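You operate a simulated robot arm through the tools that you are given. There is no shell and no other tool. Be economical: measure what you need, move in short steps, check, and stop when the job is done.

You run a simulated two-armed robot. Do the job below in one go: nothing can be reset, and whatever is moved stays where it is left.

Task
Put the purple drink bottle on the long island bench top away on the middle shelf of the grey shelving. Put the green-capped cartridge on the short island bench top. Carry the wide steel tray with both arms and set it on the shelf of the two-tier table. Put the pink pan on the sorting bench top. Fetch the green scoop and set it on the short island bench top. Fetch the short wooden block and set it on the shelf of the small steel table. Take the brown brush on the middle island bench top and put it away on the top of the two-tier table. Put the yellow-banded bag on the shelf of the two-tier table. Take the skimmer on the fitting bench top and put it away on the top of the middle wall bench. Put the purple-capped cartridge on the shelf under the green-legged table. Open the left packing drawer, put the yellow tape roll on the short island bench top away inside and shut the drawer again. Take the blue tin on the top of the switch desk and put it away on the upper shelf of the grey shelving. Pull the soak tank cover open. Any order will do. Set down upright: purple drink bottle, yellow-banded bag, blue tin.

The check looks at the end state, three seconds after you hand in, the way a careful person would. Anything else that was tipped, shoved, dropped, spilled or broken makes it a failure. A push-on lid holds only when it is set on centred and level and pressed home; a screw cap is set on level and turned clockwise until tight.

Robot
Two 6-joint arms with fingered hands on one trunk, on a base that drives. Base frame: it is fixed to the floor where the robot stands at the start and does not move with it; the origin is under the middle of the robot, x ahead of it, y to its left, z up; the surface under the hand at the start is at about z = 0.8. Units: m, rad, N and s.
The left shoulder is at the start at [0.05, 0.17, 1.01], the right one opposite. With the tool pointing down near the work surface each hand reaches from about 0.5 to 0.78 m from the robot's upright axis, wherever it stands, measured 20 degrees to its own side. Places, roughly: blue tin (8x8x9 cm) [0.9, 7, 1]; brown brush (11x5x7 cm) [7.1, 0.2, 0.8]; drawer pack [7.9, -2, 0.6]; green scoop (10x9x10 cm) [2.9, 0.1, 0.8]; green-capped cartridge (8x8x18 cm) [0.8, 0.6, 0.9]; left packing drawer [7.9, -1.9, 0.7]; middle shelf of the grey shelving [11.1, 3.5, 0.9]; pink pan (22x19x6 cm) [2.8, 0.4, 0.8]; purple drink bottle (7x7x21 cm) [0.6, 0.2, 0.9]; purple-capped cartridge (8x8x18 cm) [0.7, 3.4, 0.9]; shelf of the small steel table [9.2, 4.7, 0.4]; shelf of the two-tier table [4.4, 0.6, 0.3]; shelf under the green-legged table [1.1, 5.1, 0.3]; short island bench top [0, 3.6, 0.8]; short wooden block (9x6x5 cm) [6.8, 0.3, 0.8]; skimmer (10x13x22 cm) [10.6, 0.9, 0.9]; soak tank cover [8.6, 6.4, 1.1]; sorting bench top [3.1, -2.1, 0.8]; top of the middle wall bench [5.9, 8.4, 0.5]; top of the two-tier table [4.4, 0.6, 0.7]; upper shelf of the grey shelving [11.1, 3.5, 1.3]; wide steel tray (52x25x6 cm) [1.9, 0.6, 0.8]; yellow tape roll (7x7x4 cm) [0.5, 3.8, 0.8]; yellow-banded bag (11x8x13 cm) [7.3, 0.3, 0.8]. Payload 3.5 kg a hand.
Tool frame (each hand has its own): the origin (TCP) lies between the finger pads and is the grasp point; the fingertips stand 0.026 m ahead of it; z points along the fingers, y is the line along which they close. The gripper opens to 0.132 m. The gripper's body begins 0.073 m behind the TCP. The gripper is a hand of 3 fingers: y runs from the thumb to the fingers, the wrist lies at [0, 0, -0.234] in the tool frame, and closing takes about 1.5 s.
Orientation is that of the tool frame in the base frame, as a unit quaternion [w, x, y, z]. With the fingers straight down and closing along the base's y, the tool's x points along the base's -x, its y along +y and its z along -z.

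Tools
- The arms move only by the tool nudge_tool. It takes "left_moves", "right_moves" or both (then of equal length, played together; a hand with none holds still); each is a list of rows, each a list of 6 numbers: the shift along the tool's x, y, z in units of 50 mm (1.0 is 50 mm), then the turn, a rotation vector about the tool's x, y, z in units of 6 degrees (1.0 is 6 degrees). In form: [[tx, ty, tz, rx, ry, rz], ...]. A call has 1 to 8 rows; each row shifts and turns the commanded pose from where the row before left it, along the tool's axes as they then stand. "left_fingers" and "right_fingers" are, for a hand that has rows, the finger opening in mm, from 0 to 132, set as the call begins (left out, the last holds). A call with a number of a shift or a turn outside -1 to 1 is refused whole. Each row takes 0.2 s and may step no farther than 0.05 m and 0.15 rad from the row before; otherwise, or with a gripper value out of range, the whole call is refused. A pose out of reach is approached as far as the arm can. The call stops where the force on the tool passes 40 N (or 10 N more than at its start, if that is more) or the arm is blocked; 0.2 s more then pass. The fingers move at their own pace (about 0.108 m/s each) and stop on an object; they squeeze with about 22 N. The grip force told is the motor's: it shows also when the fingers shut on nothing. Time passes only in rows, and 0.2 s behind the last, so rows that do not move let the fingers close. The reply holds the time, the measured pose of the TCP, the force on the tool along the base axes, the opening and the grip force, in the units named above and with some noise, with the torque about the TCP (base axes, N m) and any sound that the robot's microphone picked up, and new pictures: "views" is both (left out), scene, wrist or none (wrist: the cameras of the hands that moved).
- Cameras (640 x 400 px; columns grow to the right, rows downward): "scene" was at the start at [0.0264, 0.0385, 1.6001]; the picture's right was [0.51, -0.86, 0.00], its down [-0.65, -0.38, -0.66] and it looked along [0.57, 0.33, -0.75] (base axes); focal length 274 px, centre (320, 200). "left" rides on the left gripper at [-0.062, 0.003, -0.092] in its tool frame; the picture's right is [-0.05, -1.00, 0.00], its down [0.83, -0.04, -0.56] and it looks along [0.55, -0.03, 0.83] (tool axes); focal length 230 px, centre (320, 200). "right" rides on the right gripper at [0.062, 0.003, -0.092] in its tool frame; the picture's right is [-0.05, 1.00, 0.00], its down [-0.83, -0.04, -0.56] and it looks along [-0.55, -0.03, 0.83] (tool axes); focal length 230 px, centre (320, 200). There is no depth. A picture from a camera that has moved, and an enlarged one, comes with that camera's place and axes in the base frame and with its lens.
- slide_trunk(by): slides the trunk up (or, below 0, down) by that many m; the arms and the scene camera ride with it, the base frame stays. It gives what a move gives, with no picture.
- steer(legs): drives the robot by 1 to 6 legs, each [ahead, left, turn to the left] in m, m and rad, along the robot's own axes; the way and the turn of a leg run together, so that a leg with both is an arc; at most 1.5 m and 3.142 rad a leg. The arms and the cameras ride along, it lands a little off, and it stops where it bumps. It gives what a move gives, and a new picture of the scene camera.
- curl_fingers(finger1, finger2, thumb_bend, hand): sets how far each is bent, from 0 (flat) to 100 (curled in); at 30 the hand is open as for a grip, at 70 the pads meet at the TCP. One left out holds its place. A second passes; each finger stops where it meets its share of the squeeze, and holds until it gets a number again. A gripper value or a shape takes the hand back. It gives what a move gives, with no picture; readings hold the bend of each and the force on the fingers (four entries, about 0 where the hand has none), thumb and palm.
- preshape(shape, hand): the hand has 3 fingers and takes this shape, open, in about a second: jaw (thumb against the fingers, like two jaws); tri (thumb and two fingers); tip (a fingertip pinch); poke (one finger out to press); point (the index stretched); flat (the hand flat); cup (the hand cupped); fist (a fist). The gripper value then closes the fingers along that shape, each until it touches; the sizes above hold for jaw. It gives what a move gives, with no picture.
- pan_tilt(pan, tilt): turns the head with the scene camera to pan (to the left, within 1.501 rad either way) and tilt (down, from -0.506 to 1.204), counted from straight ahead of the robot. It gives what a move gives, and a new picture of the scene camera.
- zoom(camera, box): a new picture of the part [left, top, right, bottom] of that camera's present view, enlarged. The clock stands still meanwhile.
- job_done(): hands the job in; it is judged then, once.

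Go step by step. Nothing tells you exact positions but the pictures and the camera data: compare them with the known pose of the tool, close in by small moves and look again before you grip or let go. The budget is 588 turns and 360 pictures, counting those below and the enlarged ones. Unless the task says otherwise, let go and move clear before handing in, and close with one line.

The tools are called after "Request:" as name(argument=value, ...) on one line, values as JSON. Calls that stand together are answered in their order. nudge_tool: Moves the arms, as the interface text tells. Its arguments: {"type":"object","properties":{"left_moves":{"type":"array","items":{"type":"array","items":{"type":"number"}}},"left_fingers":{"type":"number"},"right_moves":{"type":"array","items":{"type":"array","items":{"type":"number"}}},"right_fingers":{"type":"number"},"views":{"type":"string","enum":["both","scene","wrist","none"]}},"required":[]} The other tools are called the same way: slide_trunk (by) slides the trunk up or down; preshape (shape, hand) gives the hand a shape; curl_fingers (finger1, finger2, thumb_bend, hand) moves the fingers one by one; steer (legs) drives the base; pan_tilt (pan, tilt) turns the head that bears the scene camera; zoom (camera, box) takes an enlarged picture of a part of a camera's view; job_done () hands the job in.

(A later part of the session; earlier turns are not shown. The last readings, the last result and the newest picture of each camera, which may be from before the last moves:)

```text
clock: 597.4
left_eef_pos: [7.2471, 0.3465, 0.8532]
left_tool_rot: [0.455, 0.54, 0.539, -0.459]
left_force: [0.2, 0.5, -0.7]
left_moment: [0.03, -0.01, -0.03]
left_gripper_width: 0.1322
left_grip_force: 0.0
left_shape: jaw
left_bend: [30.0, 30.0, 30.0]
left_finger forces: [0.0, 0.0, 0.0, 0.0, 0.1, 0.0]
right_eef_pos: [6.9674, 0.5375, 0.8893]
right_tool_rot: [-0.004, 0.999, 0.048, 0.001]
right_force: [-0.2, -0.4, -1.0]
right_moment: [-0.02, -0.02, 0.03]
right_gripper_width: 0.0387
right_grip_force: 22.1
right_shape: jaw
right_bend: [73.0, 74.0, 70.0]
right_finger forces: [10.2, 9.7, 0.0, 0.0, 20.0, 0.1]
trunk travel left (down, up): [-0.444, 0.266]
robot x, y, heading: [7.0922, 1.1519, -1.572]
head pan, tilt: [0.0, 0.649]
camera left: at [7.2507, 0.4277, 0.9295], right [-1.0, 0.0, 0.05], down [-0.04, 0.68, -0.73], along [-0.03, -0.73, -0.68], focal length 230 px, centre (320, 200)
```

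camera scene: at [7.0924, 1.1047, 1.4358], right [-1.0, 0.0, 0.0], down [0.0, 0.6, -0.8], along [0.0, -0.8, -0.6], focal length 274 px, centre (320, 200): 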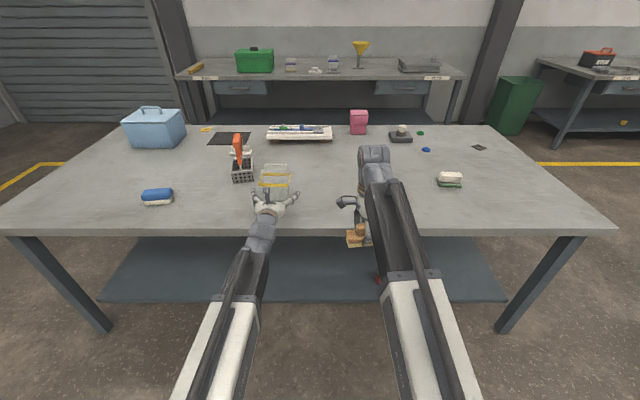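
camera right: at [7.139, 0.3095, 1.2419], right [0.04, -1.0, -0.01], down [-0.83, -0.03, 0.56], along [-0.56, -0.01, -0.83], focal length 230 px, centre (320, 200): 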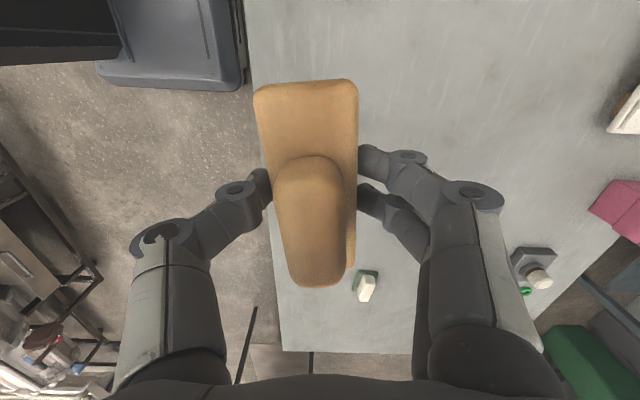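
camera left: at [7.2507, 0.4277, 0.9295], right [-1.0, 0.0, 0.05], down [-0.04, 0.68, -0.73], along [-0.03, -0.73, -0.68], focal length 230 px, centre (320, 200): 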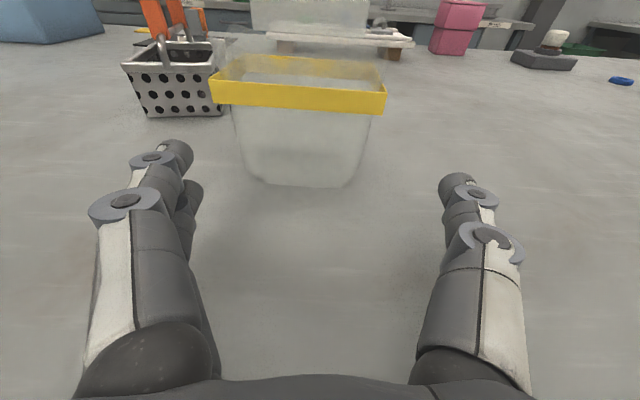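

Request:
nudge_tool(left_moves=[[-0.1, 0.11, 0.62, 0, 0, 0], [-0.1, 0.11, 0.62, 0, 0, 0], [-0.1, 0, 0.62, 0, 0, 0]], views="wrist")

```text
clock: 598.1
left_eef_pos: [7.2569, 0.254, 0.8498]
left_tool_rot: [0.458, 0.538, 0.54, -0.457]
left_force: [-0.2, 1.0, 0.1]
left_moment: [-0.01, 0.02, -0.05]
left_gripper_width: 0.1321
left_grip_force: 0.1
left_shape: jaw
left_bend: [30.0, 30.0, 30.0]
left_finger forces: [0.0, 0.1, 0.0, 0.0, 0.0, 0.0]
right_eef_pos: [6.9667, 0.5371, 0.8898]
right_tool_rot: [-0.005, 0.999, 0.048, -0.001]
right_force: [-0.3, -0.7, -1.4]
right_moment: [-0.01, -0.02, -0.01]
right_gripper_width: 0.0386
right_grip_force: 22.4
right_shape: jaw
right_bend: [73.0, 74.0, 70.0]
right_finger forces: [10.2, 9.7, 0.0, 0.1, 19.9, 0.0]
trunk travel left (down, up): [-0.444, 0.266]
robot x, y, heading: [7.0961, 1.1535, -1.574]
head pan, tilt: [0.0, 0.649]
camera left: at [7.2599, 0.3336, 0.9281], right [-1.0, -0.01, 0.05], down [-0.05, 0.68, -0.73], along [-0.03, -0.73, -0.68], focal length 230 px, centre (320, 200)
```

left: 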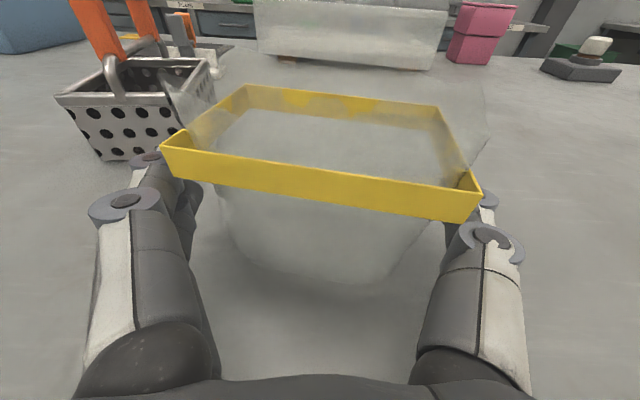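

The bag is between the fingers, below the rim. Close.

Request:
nudge_tool(left_moves=[[0, 0, 0, 0, 0, 0], [0, 0, 0, 0, 0, 0], [0, 0, 0, 0, 0, 0], [0, 0, 0, 0, 0, 0], [0, 0, 0, 0, 0, 0]], left_fingers=0, views="wrist")

```text
clock: 599.4
left_eef_pos: [7.256, 0.254, 0.8522]
left_tool_rot: [0.458, 0.538, 0.541, -0.456]
left_force: [-1.2, -0.1, 0.7]
left_moment: [-0.01, 0.05, 0.02]
left_gripper_width: 0.1
left_grip_force: 22.0
left_shape: jaw
left_bend: [64.0, 66.0, 57.0]
left_finger forces: [12.2, 11.1, 0.1, 0.1, 22.8, 0.0]
right_eef_pos: [6.9674, 0.538, 0.8894]
right_tool_rot: [-0.004, 0.999, 0.048, -0.001]
right_force: [0.3, 0.1, -1.9]
right_moment: [-0.02, 0.01, 0.0]
right_gripper_width: 0.0387
right_grip_force: 22.2
right_shape: jaw
right_bend: [73.0, 74.0, 70.0]
right_finger forces: [10.1, 9.8, 0.0, 0.0, 19.9, 0.0]
trunk travel left (down, up): [-0.444, 0.266]
robot x, y, heading: [7.0927, 1.1527, -1.568]
head pan, tilt: [0.0, 0.649]
camera left: at [7.2598, 0.3341, 0.9283], right [-1.0, -0.01, 0.05], down [-0.05, 0.68, -0.73], along [-0.03, -0.73, -0.68], focal length 230 px, centre (320, 200)
```

left: 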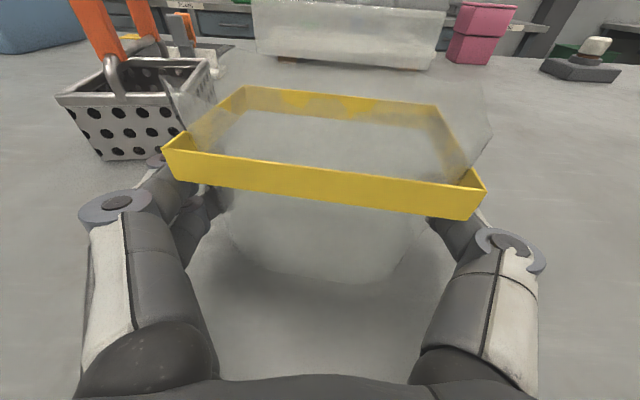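

Bag held (100 mm). Lift with the trunk, back off and strafe to the two-tier table.

Request:
slide_trunk(by=0.26)

Request:
steer(legs=[[-0.42, 0, 0], [0, -1.4, 0], [0, -1.15, 0]])

Request:
pan_tilt(pan=0.0, tilt=0.75)

```text
clock: 602.0
left_eef_pos: [7.2566, 0.2529, 1.1112]
left_tool_rot: [0.458, 0.538, 0.541, -0.457]
left_force: [-0.8, 0.1, 0.4]
left_moment: [-0.01, -0.01, 0.0]
left_gripper_width: 0.1001
left_grip_force: 22.2
left_shape: jaw
left_bend: [64.0, 66.0, 57.0]
left_finger forces: [12.2, 11.2, 0.1, 0.1, 22.8, 0.1]
right_eef_pos: [6.9686, 0.5383, 1.1498]
right_tool_rot: [-0.004, 0.999, 0.047, -0.001]
right_force: [-0.6, 0.7, -1.2]
right_moment: [0.0, -0.03, 0.0]
right_gripper_width: 0.0384
right_grip_force: 22.0
right_shape: jaw
right_bend: [73.0, 74.0, 70.0]
right_finger forces: [10.1, 9.7, 0.0, 0.0, 19.9, 0.0]
trunk travel left (down, up): [-0.704, 0.006]
robot x, y, heading: [7.091, 1.1533, -1.577]
head pan, tilt: [0.0, 0.649]
```

```text
clock: 616.7
left_eef_pos: [4.6885, 0.6588, 1.1117]
left_tool_rot: [0.459, 0.537, 0.541, -0.456]
left_force: [-0.5, -0.6, -1.4]
left_moment: [0.04, 0.0, -0.03]
left_gripper_width: 0.1
left_grip_force: 22.0
left_shape: jaw
left_bend: [64.0, 66.0, 57.0]
left_finger forces: [12.2, 11.2, 0.0, 0.0, 22.8, 0.0]
right_eef_pos: [4.4003, 0.9422, 1.1506]
right_tool_rot: [-0.005, 0.999, 0.048, 0.0]
right_force: [0.0, -0.4, -1.1]
right_moment: [0.01, 0.0, 0.01]
right_gripper_width: 0.0384
right_grip_force: 22.0
right_shape: jaw
right_bend: [73.0, 74.0, 70.0]
right_finger forces: [10.1, 9.7, 0.0, 0.1, 19.9, 0.0]
trunk travel left (down, up): [-0.704, 0.006]
robot x, y, heading: [4.525, 1.5529, -1.572]
head pan, tilt: [0.0, 0.649]
camera scene: at [4.5233, 1.5091, 1.6958], right [-1.0, 0.0, 0.0], down [0.0, 0.6, -0.8], along [0.0, -0.8, -0.6], focal length 274 px, centre (320, 200)
```

scene: 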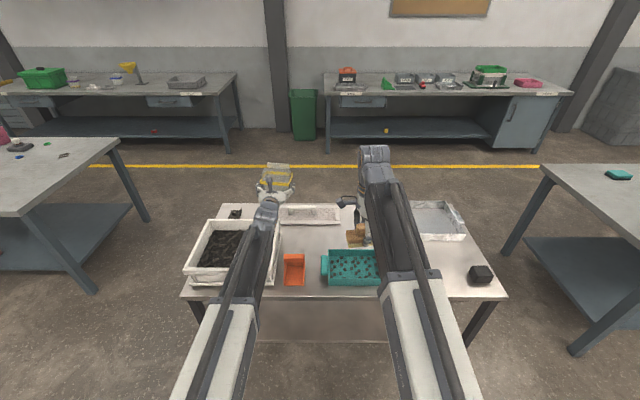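

```text
clock: 617.4
left_eef_pos: [4.6903, 0.6577, 1.1105]
left_tool_rot: [0.458, 0.538, 0.54, -0.457]
left_force: [0.0, 0.4, -0.6]
left_moment: [-0.02, 0.0, -0.01]
left_gripper_width: 0.1
left_grip_force: 21.5
left_shape: jaw
left_bend: [64.0, 66.0, 57.0]
left_finger forces: [12.4, 11.2, 0.1, 0.0, 22.8, 0.1]
right_eef_pos: [4.4001, 0.9423, 1.1493]
right_tool_rot: [-0.004, 0.999, 0.049, -0.001]
right_force: [0.1, -0.1, -1.3]
right_moment: [0.01, -0.04, 0.01]
right_gripper_width: 0.0383
right_grip_force: 22.3
right_shape: jaw
right_bend: [73.0, 74.0, 70.0]
right_finger forces: [10.1, 9.8, 0.0, 0.0, 20.0, 0.1]
trunk travel left (down, up): [-0.704, 0.006]
robot x, y, heading: [4.5229, 1.5575, -1.57]
head pan, tilt: [0.0, 0.75]
camera scene: at [4.5236, 1.513, 1.6872], right [-1.0, 0.0, 0.0], down [0.0, 0.68, -0.73], along [0.0, -0.73, -0.68], focal length 274 px, centre (320, 200)
```

scene: 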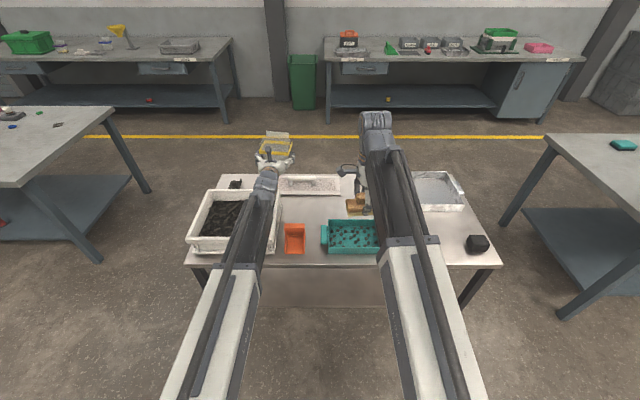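

I see a free area on the top around x ≈ 4.0, y ≈ 0.74 (between the teal tray, mesh tray and black cube). I move over to check it.

Request:
steer(legs=[[0.14, -0.36, 0]])

Request:
zoom(camera="right", box=[0, 0, 640, 400])

```text
clock: 619.8
left_eef_pos: [4.3278, 0.5193, 1.1117]
left_tool_rot: [0.458, 0.538, 0.542, -0.455]
left_force: [0.0, 0.2, -0.5]
left_moment: [0.01, 0.0, 0.03]
left_gripper_width: 0.1002
left_grip_force: 22.2
left_shape: jaw
left_bend: [64.0, 66.0, 57.0]
left_finger forces: [12.2, 11.2, 0.1, 0.0, 22.8, 0.0]
right_eef_pos: [4.0386, 0.8022, 1.1494]
right_tool_rot: [-0.004, 0.999, 0.051, 0.0]
right_force: [-0.7, 0.0, -1.6]
right_moment: [0.0, -0.01, 0.0]
right_gripper_width: 0.0385
right_grip_force: 22.4
right_shape: jaw
right_bend: [73.0, 74.0, 70.0]
right_finger forces: [10.1, 9.8, 0.1, 0.0, 19.9, 0.0]
trunk travel left (down, up): [-0.704, 0.006]
robot x, y, heading: [4.1646, 1.4203, -1.569]
head pan, tilt: [0.0, 0.75]
camera scene: at [4.1613, 1.373, 1.6872], right [-1.0, 0.0, 0.0], down [0.0, 0.68, -0.73], along [0.0, -0.73, -0.68], focal length 274 px, centre (320, 200)
```

scene: 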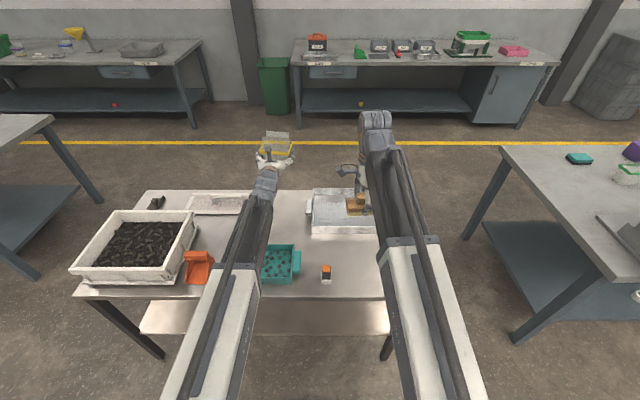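

```text
1.00 times, centred on (320, 200) of right (not enlarged: the box is as wide or as high as the picture)
camera zoom: at [4.1017, 0.8051, 1.2411], right [0.05, -1.0, -0.01], down [-0.83, -0.04, 0.56], along [-0.56, -0.02, -0.83], focal length 230 px, centre (320, 200)
```

zoom: 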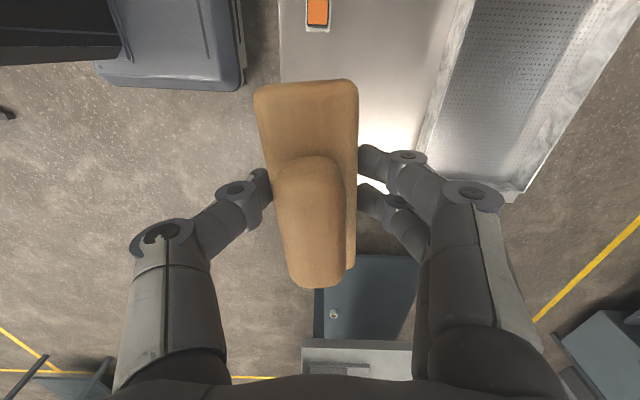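

The spot at about [3.99, 0.73] is free (mesh tray beyond y 0.60, small orange item at x 4.13, black cube at x 3.84). I lower the brush there.

Request:
nudge_tool(right_moves=[[-0.5, 0.7, 0.4, 0, 0, 0], [-0.5, 0.7, 0.4, 0, 0, 0], [0, 0, 0.95, 0, 0, 0], [0, 0, 0.95, 0, 0, 0], [0, 0, 0.95, 0, 0, 0], [0, 0, 0.95, 0, 0, 0], [0, 0, 0.95, 0, 0, 0]], views="both")

```text
clock: 621.4
left_eef_pos: [4.3295, 0.5186, 1.111]
left_tool_rot: [0.459, 0.537, 0.542, -0.455]
left_force: [-0.8, 0.4, -0.3]
left_moment: [0.03, -0.01, 0.01]
left_gripper_width: 0.1
left_grip_force: 22.0
left_shape: jaw
left_bend: [64.0, 66.0, 57.0]
left_finger forces: [12.3, 11.2, 0.0, 0.0, 22.9, 0.0]
right_eef_pos: [3.9974, 0.7284, 0.8722]
right_tool_rot: [-0.004, 0.999, 0.051, -0.001]
right_force: [-0.5, 0.5, -1.9]
right_moment: [-0.01, 0.0, 0.04]
right_gripper_width: 0.0383
right_grip_force: 22.0
right_shape: jaw
right_bend: [73.0, 74.0, 70.0]
right_finger forces: [10.0, 9.7, 0.1, 0.0, 19.8, 0.1]
trunk travel left (down, up): [-0.704, 0.006]
robot x, y, heading: [4.164, 1.4207, -1.566]
head pan, tilt: [0.0, 0.75]
camera scene: at [4.1621, 1.373, 1.6872], right [-1.0, 0.0, 0.0], down [0.0, 0.68, -0.73], along [0.0, -0.73, -0.68], focal length 274 px, centre (320, 200)
camera right: at [4.0595, 0.7318, 0.9625], right [0.05, -1.0, -0.01], down [-0.83, -0.04, 0.56], along [-0.56, -0.02, -0.83], focal length 230 px, centre (320, 200)
```

scene: 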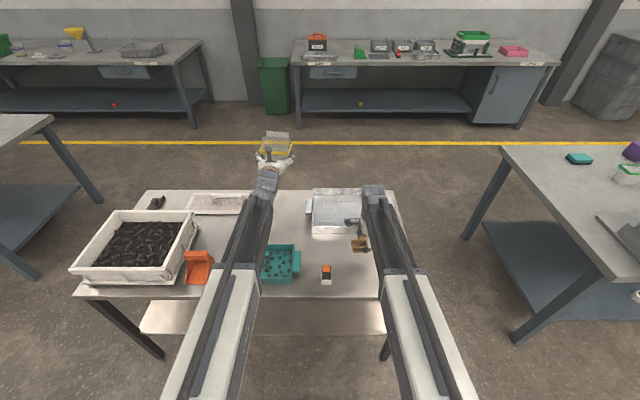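
right: 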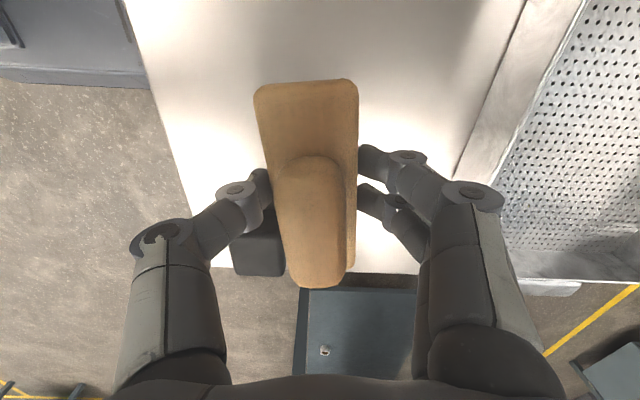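

Request:
nudge_tool(right_moves=[[0.1, 0, 0.8, 0, 0, 0], [0, 0, 0.8, 0, 0, 0], [0, 0, 0.25, 0, 0, 0], [0, 0, 0.15, 0, 0, 0], [0, 0, 0.15, 0, 0, 0], [0, 0, 0.15, 0, 0, 0]], views="none")

```text
clock: 622.6
left_eef_pos: [4.3287, 0.521, 1.1128]
left_tool_rot: [0.459, 0.537, 0.54, -0.457]
left_force: [0.0, 0.9, -1.3]
left_moment: [-0.01, -0.01, -0.01]
left_gripper_width: 0.0999
left_grip_force: 21.5
left_shape: jaw
left_bend: [64.0, 66.0, 57.0]
left_finger forces: [12.3, 11.2, 0.0, 0.0, 22.9, 0.0]
right_eef_pos: [4.0014, 0.7286, 0.7768]
right_tool_rot: [0.001, 0.999, 0.05, -0.001]
right_force: [1.4, 6.7, 25.0]
right_moment: [0.31, 0.03, 0.01]
right_gripper_width: 0.0414
right_grip_force: 21.9
right_shape: jaw
right_bend: [75.0, 75.0, 71.0]
right_finger forces: [10.9, 10.5, 0.0, 0.1, 28.2, 0.0]
trunk travel left (down, up): [-0.704, 0.006]
robot x, y, heading: [4.162, 1.4171, -1.572]
head pan, tilt: [0.0, 0.75]
stopped in row 5 (right hand): the force on the tool passed its limit at 42 N (the readings are from after the stop); the commanded pose is now the measured one
```

Request:
nudge_tool(right_moves=[[0, 0, -0.05, 0, 0, 0], [0, 0, 0, 0, 0, 0], [0, 0, 0, 0, 0, 0], [0, 0, 0, 0, 0, 0], [0, 0, -0.6, 0, 0, 0], [0, 0, -1, 0, 0, 0], [0, 0, -1, 0, 0, 0], [0, 0, -1, 0, 0, 0]], right_fingers=80, views="wrist")

```text
clock: 624.4
left_eef_pos: [4.3298, 0.519, 1.1118]
left_tool_rot: [0.459, 0.537, 0.541, -0.457]
left_force: [-0.6, -0.3, 0.2]
left_moment: [0.02, -0.01, 0.0]
left_gripper_width: 0.1
left_grip_force: 22.0
left_shape: jaw
left_bend: [64.0, 66.0, 57.0]
left_finger forces: [12.3, 11.2, 0.1, 0.1, 22.7, 0.1]
right_eef_pos: [4.0016, 0.7285, 0.955]
right_tool_rot: [-0.001, 0.999, 0.05, 0.0]
right_force: [-0.3, 0.0, -0.7]
right_moment: [0.0, -0.01, -0.02]
right_gripper_width: 0.0794
right_grip_force: 0.1
right_shape: jaw
right_bend: [71.0, 71.0, 71.0]
right_finger forces: [0.0, 0.0, 0.0, 0.0, 0.0, 0.1]
trunk travel left (down, up): [-0.704, 0.006]
robot x, y, heading: [4.1636, 1.4182, -1.567]
head pan, tilt: [0.0, 0.75]
camera right: at [4.0637, 0.7318, 1.0464], right [0.05, -1.0, 0.0], down [-0.83, -0.04, 0.56], along [-0.56, -0.03, -0.83], focal length 230 px, centre (320, 200)
```

right: 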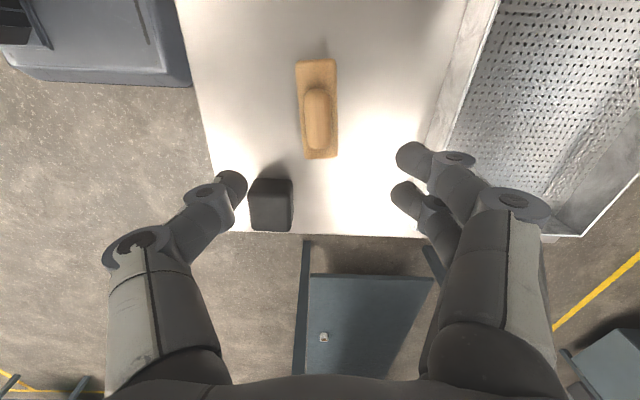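

Brush placed well. Now the bag: raise and retract the right hand, back the robot away from the table, and lower the trunk to see the shelf.

Request:
nudge_tool(right_moves=[[0, 0, -1, 0, 0, 0], [0, 0, -1, 0, 0, 0], [0, 0, -1, 0, 0, 0], [0, -0.9, 0, 0, 0, 0], [0, -0.9, 0, 0, 0, 0], [0, -0.6, 0, 0, 0, 0]], left_moves=[[0, 0, -0.5, 0, 0, 0], [0, 0, -0.5, 0, 0, 0], [0, 0, -0.5, 0, 0, 0], [0, 0, 0, 0, 0, 0], [0, 0, 0, 0, 0, 0], [0, 0, 0, 0, 0, 0]], views="none")

Request:
steer(legs=[[-0.4, -0.1, 0]])

Request:
slide_trunk(by=-0.4)

Request:
slide_trunk(by=-0.25)

Request:
pan_tilt(pan=0.0, tilt=0.45)

```text
clock: 625.8
left_eef_pos: [4.3286, 0.5937, 1.1245]
left_tool_rot: [0.458, 0.537, 0.542, -0.456]
left_force: [-1.5, -0.4, 0.6]
left_moment: [-0.02, 0.03, 0.01]
left_gripper_width: 0.1001
left_grip_force: 22.2
left_shape: jaw
left_bend: [64.0, 66.0, 57.0]
left_finger forces: [12.3, 11.2, 0.0, 0.0, 22.8, 0.1]
right_eef_pos: [3.9911, 0.8479, 1.1058]
right_tool_rot: [-0.002, 0.999, 0.05, -0.001]
right_force: [0.5, 0.5, 0.0]
right_moment: [-0.04, -0.03, 0.0]
right_gripper_width: 0.0798
right_grip_force: 0.0
right_shape: jaw
right_bend: [71.0, 71.0, 71.0]
right_finger forces: [0.0, 0.0, 0.1, 0.0, 0.0, 0.0]
trunk travel left (down, up): [-0.704, 0.006]
robot x, y, heading: [4.1624, 1.4167, -1.57]
head pan, tilt: [0.0, 0.75]
```

```text
clock: 628.4
left_eef_pos: [4.224, 0.9936, 1.1249]
left_tool_rot: [0.459, 0.537, 0.54, -0.457]
left_force: [0.6, 0.0, 0.2]
left_moment: [0.01, 0.04, -0.02]
left_gripper_width: 0.0999
left_grip_force: 22.1
left_shape: jaw
left_bend: [64.0, 66.0, 57.0]
left_finger forces: [12.2, 11.2, 0.0, 0.1, 22.8, 0.0]
right_eef_pos: [3.8861, 1.2494, 1.1069]
right_tool_rot: [0.0, 0.999, 0.047, -0.001]
right_force: [-0.2, 0.3, -0.4]
right_moment: [-0.01, -0.01, 0.0]
right_gripper_width: 0.0797
right_grip_force: 0.0
right_shape: jaw
right_bend: [71.0, 71.0, 71.0]
right_finger forces: [0.0, 0.0, 0.1, 0.0, 0.0, 0.0]
trunk travel left (down, up): [-0.704, 0.006]
robot x, y, heading: [4.0577, 1.8168, -1.57]
head pan, tilt: [0.0, 0.75]
camera scene: at [4.0603, 1.774, 1.6872], right [-1.0, 0.0, 0.0], down [0.0, 0.68, -0.73], along [0.0, -0.73, -0.68], focal length 274 px, centre (320, 200)
```

scene: 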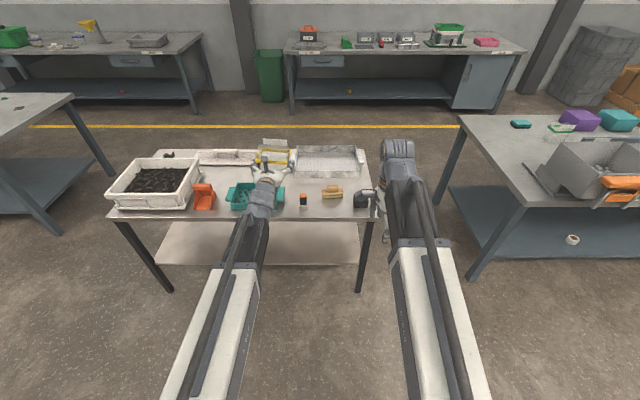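

```text
clock: 632.2
left_eef_pos: [4.2237, 0.9933, 0.7254]
left_tool_rot: [0.458, 0.538, 0.541, -0.457]
left_force: [0.1, 0.2, 0.7]
left_moment: [0.0, 0.0, 0.0]
left_gripper_width: 0.1005
left_grip_force: 21.7
left_shape: jaw
left_bend: [64.0, 66.0, 57.0]
left_finger forces: [12.3, 11.2, 0.1, 0.1, 22.8, 0.0]
right_eef_pos: [3.8868, 1.2487, 0.7049]
right_tool_rot: [-0.001, 0.999, 0.048, -0.001]
right_force: [-0.3, -0.6, -0.6]
right_moment: [-0.01, 0.0, 0.01]
right_gripper_width: 0.0795
right_grip_force: 0.0
right_shape: jaw
right_bend: [71.0, 71.0, 71.0]
right_finger forces: [0.0, 0.0, 0.1, 0.1, 0.1, 0.0]
trunk travel left (down, up): [-0.304, 0.406]
robot x, y, heading: [4.0624, 1.8184, -1.574]
head pan, tilt: [0.0, 0.75]
```

```text
clock: 634.8
left_eef_pos: [4.2242, 0.992, 0.4735]
left_tool_rot: [0.458, 0.538, 0.54, -0.457]
left_force: [0.3, 0.0, -0.4]
left_moment: [-0.01, -0.01, -0.03]
left_gripper_width: 0.0998
left_grip_force: 21.8
left_shape: jaw
left_bend: [64.0, 66.0, 57.0]
left_finger forces: [12.4, 11.2, 0.0, 0.0, 22.8, 0.0]
right_eef_pos: [3.8873, 1.2482, 0.4553]
right_tool_rot: [0.0, 0.999, 0.048, 0.0]
right_force: [0.0, -0.4, 0.1]
right_moment: [0.01, 0.01, 0.03]
right_gripper_width: 0.0798
right_grip_force: 0.0
right_shape: jaw
right_bend: [71.0, 71.0, 71.0]
right_finger forces: [0.1, 0.0, 0.1, 0.1, 0.0, 0.0]
trunk travel left (down, up): [-0.054, 0.656]
robot x, y, heading: [4.0628, 1.8139, -1.575]
head pan, tilt: [0.0, 0.75]
```

```text
clock: 635.6
left_eef_pos: [4.2244, 0.9924, 0.474]
left_tool_rot: [0.458, 0.539, 0.54, -0.457]
left_force: [0.1, -0.2, 0.2]
left_moment: [-0.03, 0.01, 0.0]
left_gripper_width: 0.0999
left_grip_force: 21.3
left_shape: jaw
left_bend: [64.0, 66.0, 57.0]
left_finger forces: [12.3, 11.2, 0.1, 0.0, 22.8, 0.0]
right_eef_pos: [3.8879, 1.2492, 0.4555]
right_tool_rot: [-0.001, 0.999, 0.047, -0.001]
right_force: [-0.7, 0.7, -0.2]
right_moment: [0.03, 0.02, -0.01]
right_gripper_width: 0.0796
right_grip_force: 0.0
right_shape: jaw
right_bend: [71.0, 71.0, 71.0]
right_finger forces: [0.0, 0.0, 0.0, 0.1, 0.0, 0.1]
trunk travel left (down, up): [-0.054, 0.656]
robot x, y, heading: [4.0636, 1.819, -1.573]
head pan, tilt: [0.0, 0.45]
camera scene: at [4.0605, 1.7641, 1.0636], right [-1.0, 0.0, 0.0], down [0.0, 0.44, -0.9], along [0.0, -0.9, -0.44], focal length 274 px, centre (320, 200)
```

scene: 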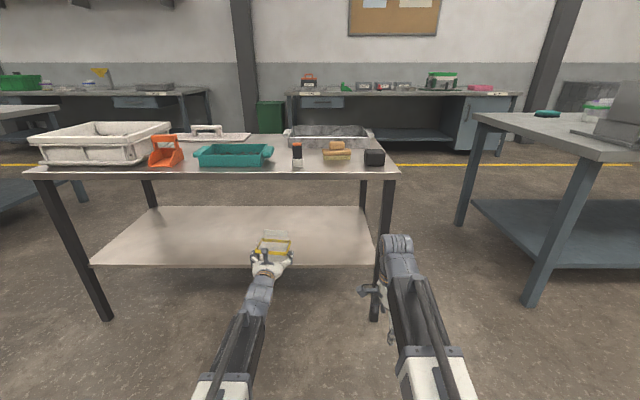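

The shelf (z ≈ 0.30, y 0.30–0.84) is empty. I shift the right hand away from the leg, drive in, and set the bag down on the shelf's right part.

Request:
nudge_tool(right_moves=[[0.9, 0, 0, 0, 0, 0], [0.9, 0, 0, 0, 0, 0]], views="none")

Request:
steer(legs=[[0.36, 0, 0]])

Request:
nudge_tool(left_moves=[[0.6, 0, 0.1, 0, 0, 0], [0.6, 0, 0.1, 0, 0, 0], [0.4, 0, 0.06, 0, 0, 0], [0.2, 0, 0.03, 0, 0, 0]], views="both")

```text
clock: 636.2
left_eef_pos: [4.2235, 0.9928, 0.4735]
left_tool_rot: [0.458, 0.538, 0.54, -0.457]
left_force: [1.0, -0.2, -1.6]
left_moment: [0.01, -0.01, 0.01]
left_gripper_width: 0.0999
left_grip_force: 21.9
left_shape: jaw
left_bend: [64.0, 66.0, 57.0]
left_finger forces: [12.3, 11.2, 0.0, 0.0, 22.8, 0.0]
right_eef_pos: [3.9774, 1.2573, 0.4555]
right_tool_rot: [0.0, 0.999, 0.048, -0.001]
right_force: [0.5, 0.0, -0.5]
right_moment: [-0.02, 0.01, 0.02]
right_gripper_width: 0.0796
right_grip_force: 0.1
right_shape: jaw
right_bend: [71.0, 71.0, 71.0]
right_finger forces: [0.1, 0.1, 0.0, 0.0, 0.0, 0.0]
trunk travel left (down, up): [-0.054, 0.656]
robot x, y, heading: [4.0584, 1.8196, -1.574]
head pan, tilt: [0.0, 0.45]
```

```text
clock: 638.5
left_eef_pos: [4.2184, 0.6377, 0.4746]
left_tool_rot: [0.456, 0.54, 0.539, -0.458]
left_force: [-0.6, -0.3, -0.7]
left_moment: [0.05, 0.01, -0.03]
left_gripper_width: 0.1001
left_grip_force: 22.0
left_shape: jaw
left_bend: [64.0, 66.0, 57.0]
left_finger forces: [12.3, 11.2, 0.0, 0.0, 22.8, 0.0]
right_eef_pos: [3.9747, 0.909, 0.4537]
right_tool_rot: [-0.002, 0.999, 0.046, -0.002]
right_force: [-0.2, 0.1, 0.6]
right_moment: [-0.03, 0.02, -0.03]
right_gripper_width: 0.0795
right_grip_force: 0.1
right_shape: jaw
right_bend: [71.0, 71.0, 71.0]
right_finger forces: [0.0, 0.0, 0.1, 0.0, 0.1, 0.0]
trunk travel left (down, up): [-0.054, 0.656]
robot x, y, heading: [4.0651, 1.4614, -1.575]
head pan, tilt: [0.0, 0.45]
stopped in leg 1: the robot was blocked; the commanded pose is now the measured one
camera scene: at [4.059, 1.4093, 1.0638], right [-1.0, 0.01, 0.0], down [0.0, 0.44, -0.9], along [-0.01, -0.9, -0.44], focal length 274 px, centre (320, 200)
```

scene: 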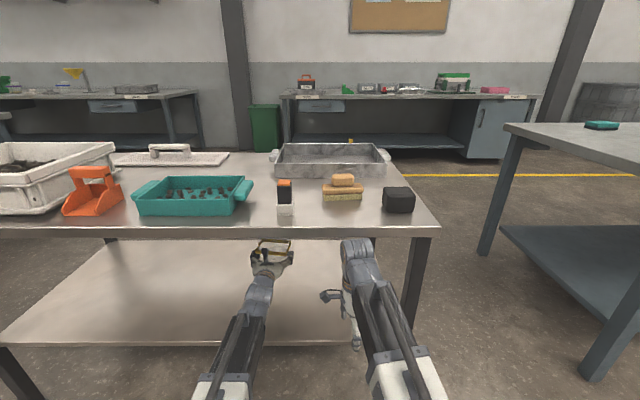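

```text
clock: 639.5
left_eef_pos: [4.2242, 0.6365, 0.426]
left_tool_rot: [0.459, 0.537, 0.541, -0.456]
left_force: [-0.4, 0.5, 0.2]
left_moment: [-0.01, -0.01, -0.03]
left_gripper_width: 0.1
left_grip_force: 21.4
left_shape: jaw
left_bend: [64.0, 66.0, 57.0]
left_finger forces: [12.2, 11.1, 0.0, 0.0, 22.7, 0.0]
left hand out of reach, approached as far as the arm can: row 1, 2, 3, 4
right_eef_pos: [3.9742, 0.9084, 0.4533]
right_tool_rot: [0.0, 0.999, 0.048, -0.001]
right_force: [0.5, 0.0, -0.3]
right_moment: [-0.03, 0.03, 0.0]
right_gripper_width: 0.0798
right_grip_force: 0.1
right_shape: jaw
right_bend: [71.0, 71.0, 71.0]
right_finger forces: [0.0, 0.0, 0.0, 0.0, 0.1, 0.0]
trunk travel left (down, up): [-0.054, 0.656]
robot x, y, heading: [4.0588, 1.4658, -1.573]
head pan, tilt: [0.0, 0.45]
camera scene: at [4.059, 1.4095, 1.0636], right [-1.0, 0.01, 0.0], down [0.0, 0.44, -0.9], along [-0.01, -0.9, -0.44], focal length 274 px, centre (320, 200)
camera left: at [4.2262, 0.7171, 0.5025], right [-1.0, -0.02, 0.05], down [-0.05, 0.68, -0.73], along [-0.02, -0.73, -0.68], focal length 230 px, centre (320, 200)
```

scene: 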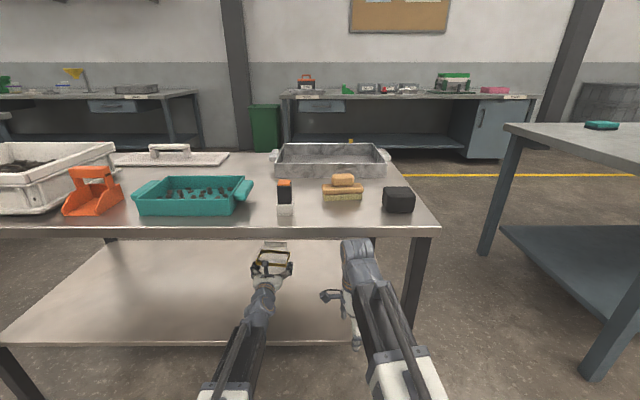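
left: 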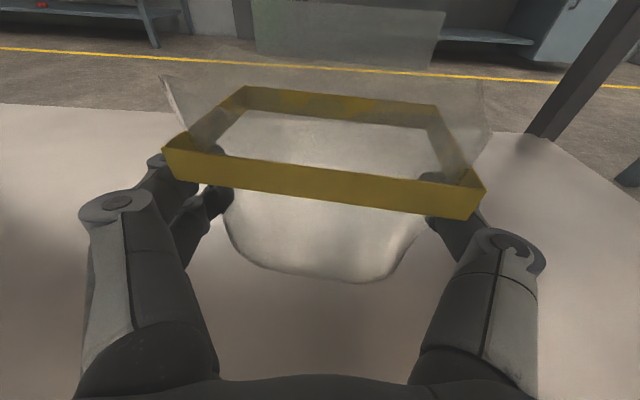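

Something nudged the table edge (likely the right wrist); I ease back 2 cm, then lower the remaining trunk travel.

Request:
steer(legs=[[-0.03, 0, 0]])

Request:
slide_trunk(by=-0.052)

```text
clock: 640.4
left_eef_pos: [4.2232, 0.667, 0.426]
left_tool_rot: [0.46, 0.536, 0.542, -0.455]
left_force: [-0.3, 1.0, -0.5]
left_moment: [-0.04, 0.0, -0.02]
left_gripper_width: 0.1002
left_grip_force: 22.2
left_shape: jaw
left_bend: [64.0, 66.0, 57.0]
left_finger forces: [12.3, 11.1, 0.1, 0.0, 22.7, 0.0]
right_eef_pos: [3.9745, 0.9367, 0.4545]
right_tool_rot: [0.0, 0.999, 0.048, -0.001]
right_force: [0.6, -0.5, 0.3]
right_moment: [0.04, -0.01, 0.0]
right_gripper_width: 0.0798
right_grip_force: 0.1
right_shape: jaw
right_bend: [71.0, 71.0, 71.0]
right_finger forces: [0.0, 0.1, 0.1, 0.0, 0.0, 0.1]
trunk travel left (down, up): [-0.054, 0.656]
robot x, y, heading: [4.0597, 1.4911, -1.578]
head pan, tilt: [0.0, 0.45]
camera scene: at [4.0593, 1.4396, 1.0636], right [-1.0, 0.01, 0.0], down [0.0, 0.44, -0.9], along [-0.01, -0.9, -0.44], focal length 274 px, centre (320, 200)
```

scene: 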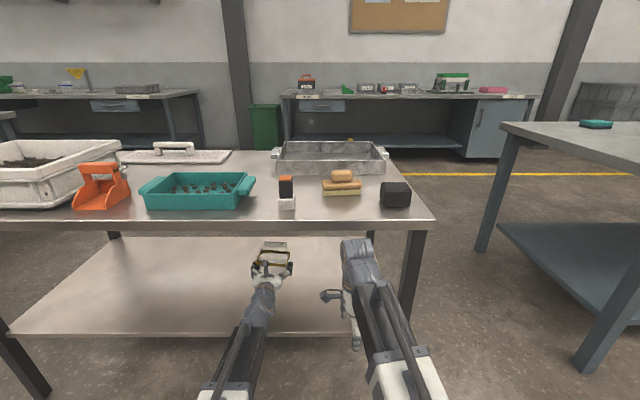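

```text
clock: 641.3
left_eef_pos: [4.2238, 0.6675, 0.3737]
left_tool_rot: [0.459, 0.537, 0.542, -0.455]
left_force: [-0.3, -0.1, -0.3]
left_moment: [0.04, 0.08, 0.0]
left_gripper_width: 0.0998
left_grip_force: 21.7
left_shape: jaw
left_bend: [64.0, 66.0, 57.0]
left_finger forces: [12.2, 11.2, 0.0, 0.1, 22.7, 0.0]
right_eef_pos: [3.9754, 0.9387, 0.4]
right_tool_rot: [-0.001, 0.999, 0.047, -0.003]
right_force: [0.5, 0.2, -0.6]
right_moment: [0.01, 0.0, 0.0]
right_gripper_width: 0.0798
right_grip_force: 0.0
right_shape: jaw
right_bend: [71.0, 71.0, 71.0]
right_finger forces: [0.1, 0.0, 0.0, 0.1, 0.0, 0.0]
trunk travel left (down, up): [-0.002, 0.708]
robot x, y, heading: [4.0645, 1.4922, -1.576]
head pan, tilt: [0.0, 0.45]
```

Request:
nudge_tool(left_moves=[[0, 0, 0, 0, 0.5, 0], [0.12, 0, 0.15, 0, 0, 0], [0.12, 0, 0.05, 0, 0, 0]], views="none")

```text
clock: 642.1
left_eef_pos: [4.2163, 0.6649, 0.3722]
left_tool_rot: [0.445, 0.549, 0.542, -0.454]
left_force: [1.3, 0.1, 4.0]
left_moment: [-0.18, -0.07, 0.03]
left_gripper_width: 0.0999
left_grip_force: 22.1
left_shape: jaw
left_bend: [65.0, 66.0, 57.0]
left_finger forces: [12.5, 12.1, 0.1, 0.1, 22.5, 0.0]
left hand out of reach, approached as far as the arm can: row 1, 2, 3
right_eef_pos: [3.9747, 0.9397, 0.4013]
right_tool_rot: [-0.001, 0.999, 0.047, -0.002]
right_force: [-0.6, 0.3, -0.1]
right_moment: [-0.01, 0.03, 0.01]
right_gripper_width: 0.0796
right_grip_force: 0.0
right_shape: jaw
right_bend: [71.0, 71.0, 71.0]
right_finger forces: [0.1, 0.0, 0.0, 0.0, 0.0, 0.1]
trunk travel left (down, up): [-0.002, 0.708]
robot x, y, heading: [4.0635, 1.4889, -1.575]
head pan, tilt: [0.0, 0.45]
```

Request:
nudge_tool(left_moves=[[0.1, 0, 0.02, 0, 0, 0], [0.1, 0, 0.02, 0, 0, 0]], views="both")

```text
clock: 642.7
left_eef_pos: [4.2147, 0.6667, 0.3703]
left_tool_rot: [0.444, 0.55, 0.546, -0.449]
left_force: [7.0, -2.4, 26.7]
left_moment: [-0.52, 0.09, -0.13]
left_gripper_width: 0.1001
left_grip_force: 21.9
left_shape: jaw
left_bend: [65.0, 65.0, 57.0]
left_finger forces: [14.7, 14.2, 0.0, 0.0, 20.8, 0.1]
left hand out of reach, approached as far as the arm can: row 1
right_eef_pos: [3.9758, 0.9394, 0.4029]
right_tool_rot: [0.0, 0.999, 0.047, -0.002]
right_force: [-0.6, -0.4, 0.4]
right_moment: [0.02, -0.02, 0.0]
right_gripper_width: 0.0795
right_grip_force: 0.2
right_shape: jaw
right_bend: [71.0, 71.0, 71.0]
right_finger forces: [0.1, 0.0, 0.0, 0.1, 0.0, 0.1]
trunk travel left (down, up): [-0.002, 0.708]
robot x, y, heading: [4.0635, 1.4929, -1.572]
head pan, tilt: [0.0, 0.45]
camera scene: at [4.0592, 1.4414, 1.0122], right [-1.0, 0.01, 0.0], down [0.0, 0.43, -0.9], along [0.0, -0.9, -0.43], focal length 274 px, centre (320, 200)
camera left: at [4.2195, 0.7427, 0.4505], right [-1.0, 0.0, 0.05], down [-0.04, 0.71, -0.7], along [-0.04, -0.7, -0.71], focal length 230 px, centre (320, 200)
```

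scene: 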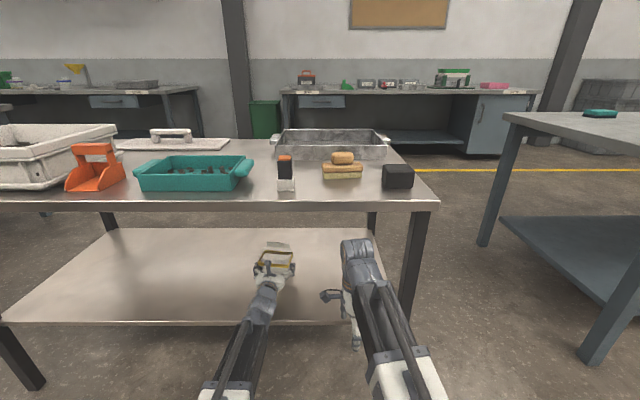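
left: 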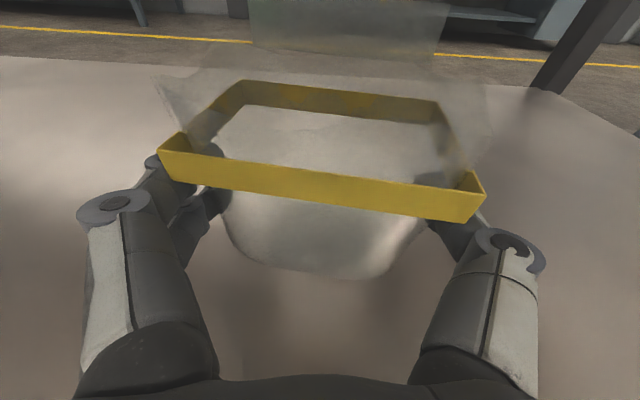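

Contact with the shelf. Release and back straight out.

Request:
nudge_tool(left_moves=[[0, 0, 0, 0, 0, 0], [0, 0, 0, 0, 0, 0], [0, 0, 0, 0, 0, 0], [0, 0, 0, 0, 0, 0]], left_fingers=132, views="wrist")

Request:
steer(legs=[[-0.35, 0, 0]])

Request:
zoom(camera="left", box=[0, 0, 640, 400])

```text
clock: 643.7
left_eef_pos: [4.2151, 0.6664, 0.3655]
left_tool_rot: [0.441, 0.552, 0.549, -0.446]
left_force: [-0.1, -0.1, -0.5]
left_moment: [-0.02, 0.03, -0.02]
left_gripper_width: 0.1319
left_grip_force: 0.1
left_shape: jaw
left_bend: [30.0, 30.0, 30.0]
left_finger forces: [0.1, 0.0, 0.0, 0.0, 0.0, 0.0]
right_eef_pos: [3.9751, 0.9383, 0.4018]
right_tool_rot: [-0.001, 0.999, 0.047, -0.001]
right_force: [0.1, 0.1, -0.1]
right_moment: [-0.04, 0.03, -0.02]
right_gripper_width: 0.0798
right_grip_force: 0.0
right_shape: jaw
right_bend: [71.0, 71.0, 71.0]
right_finger forces: [0.1, 0.0, 0.1, 0.0, 0.0, 0.0]
trunk travel left (down, up): [-0.002, 0.708]
robot x, y, heading: [4.0589, 1.4935, -1.577]
head pan, tilt: [0.0, 0.45]
camera left: at [4.2188, 0.7422, 0.4454], right [-1.0, 0.0, 0.05], down [-0.04, 0.72, -0.69], along [-0.04, -0.69, -0.72], focal length 230 px, centre (320, 200)
```

left: 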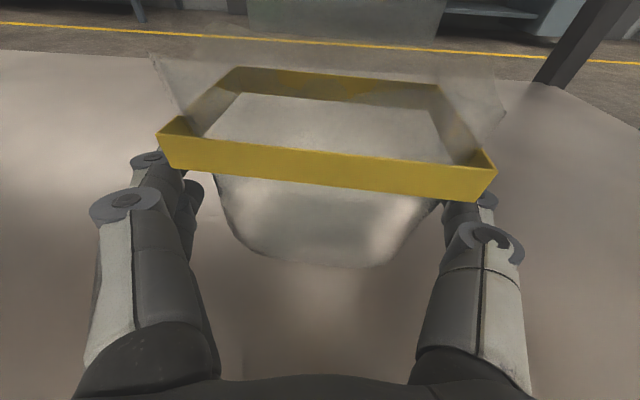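

```text
clock: 646.0
left_eef_pos: [4.2162, 1.0175, 0.3658]
left_tool_rot: [0.442, 0.552, 0.549, -0.446]
left_force: [0.2, -0.3, 0.5]
left_moment: [0.0, 0.02, 0.03]
left_gripper_width: 0.1318
left_grip_force: 0.0
left_shape: jaw
left_bend: [30.0, 30.0, 30.0]
left_finger forces: [0.1, 0.1, 0.0, 0.1, 0.1, 0.0]
right_eef_pos: [3.9769, 1.2904, 0.4014]
right_tool_rot: [0.0, 0.999, 0.048, -0.001]
right_force: [-0.2, -0.1, 0.7]
right_moment: [-0.02, 0.0, -0.02]
right_gripper_width: 0.0799
right_grip_force: 0.1
right_shape: jaw
right_bend: [71.0, 71.0, 71.0]
right_finger forces: [0.0, 0.0, 0.0, 0.0, 0.0, 0.0]
trunk travel left (down, up): [-0.002, 0.708]
robot x, y, heading: [4.0642, 1.8456, -1.575]
head pan, tilt: [0.0, 0.45]
camera scene: at [4.0612, 1.7917, 1.0116], right [-1.0, 0.0, 0.0], down [0.0, 0.44, -0.9], along [0.0, -0.9, -0.44], focal length 274 px, centre (320, 200)
```

scene: 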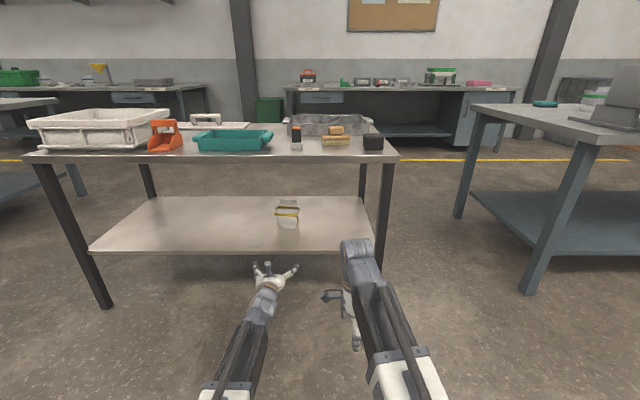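

```text
1.00 times, centred on (320, 200) of left (not enlarged: the box is as wide or as high as the picture)
camera zoom: at [4.2213, 1.0944, 0.4457], right [-1.0, 0.0, 0.05], down [-0.04, 0.72, -0.69], along [-0.04, -0.7, -0.72], focal length 230 px, centre (320, 200)
```

zoom: 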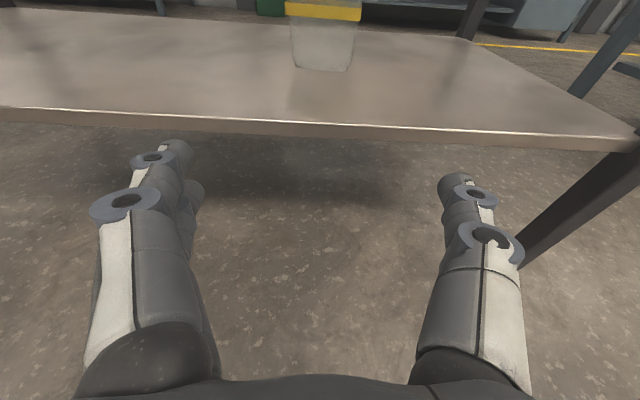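

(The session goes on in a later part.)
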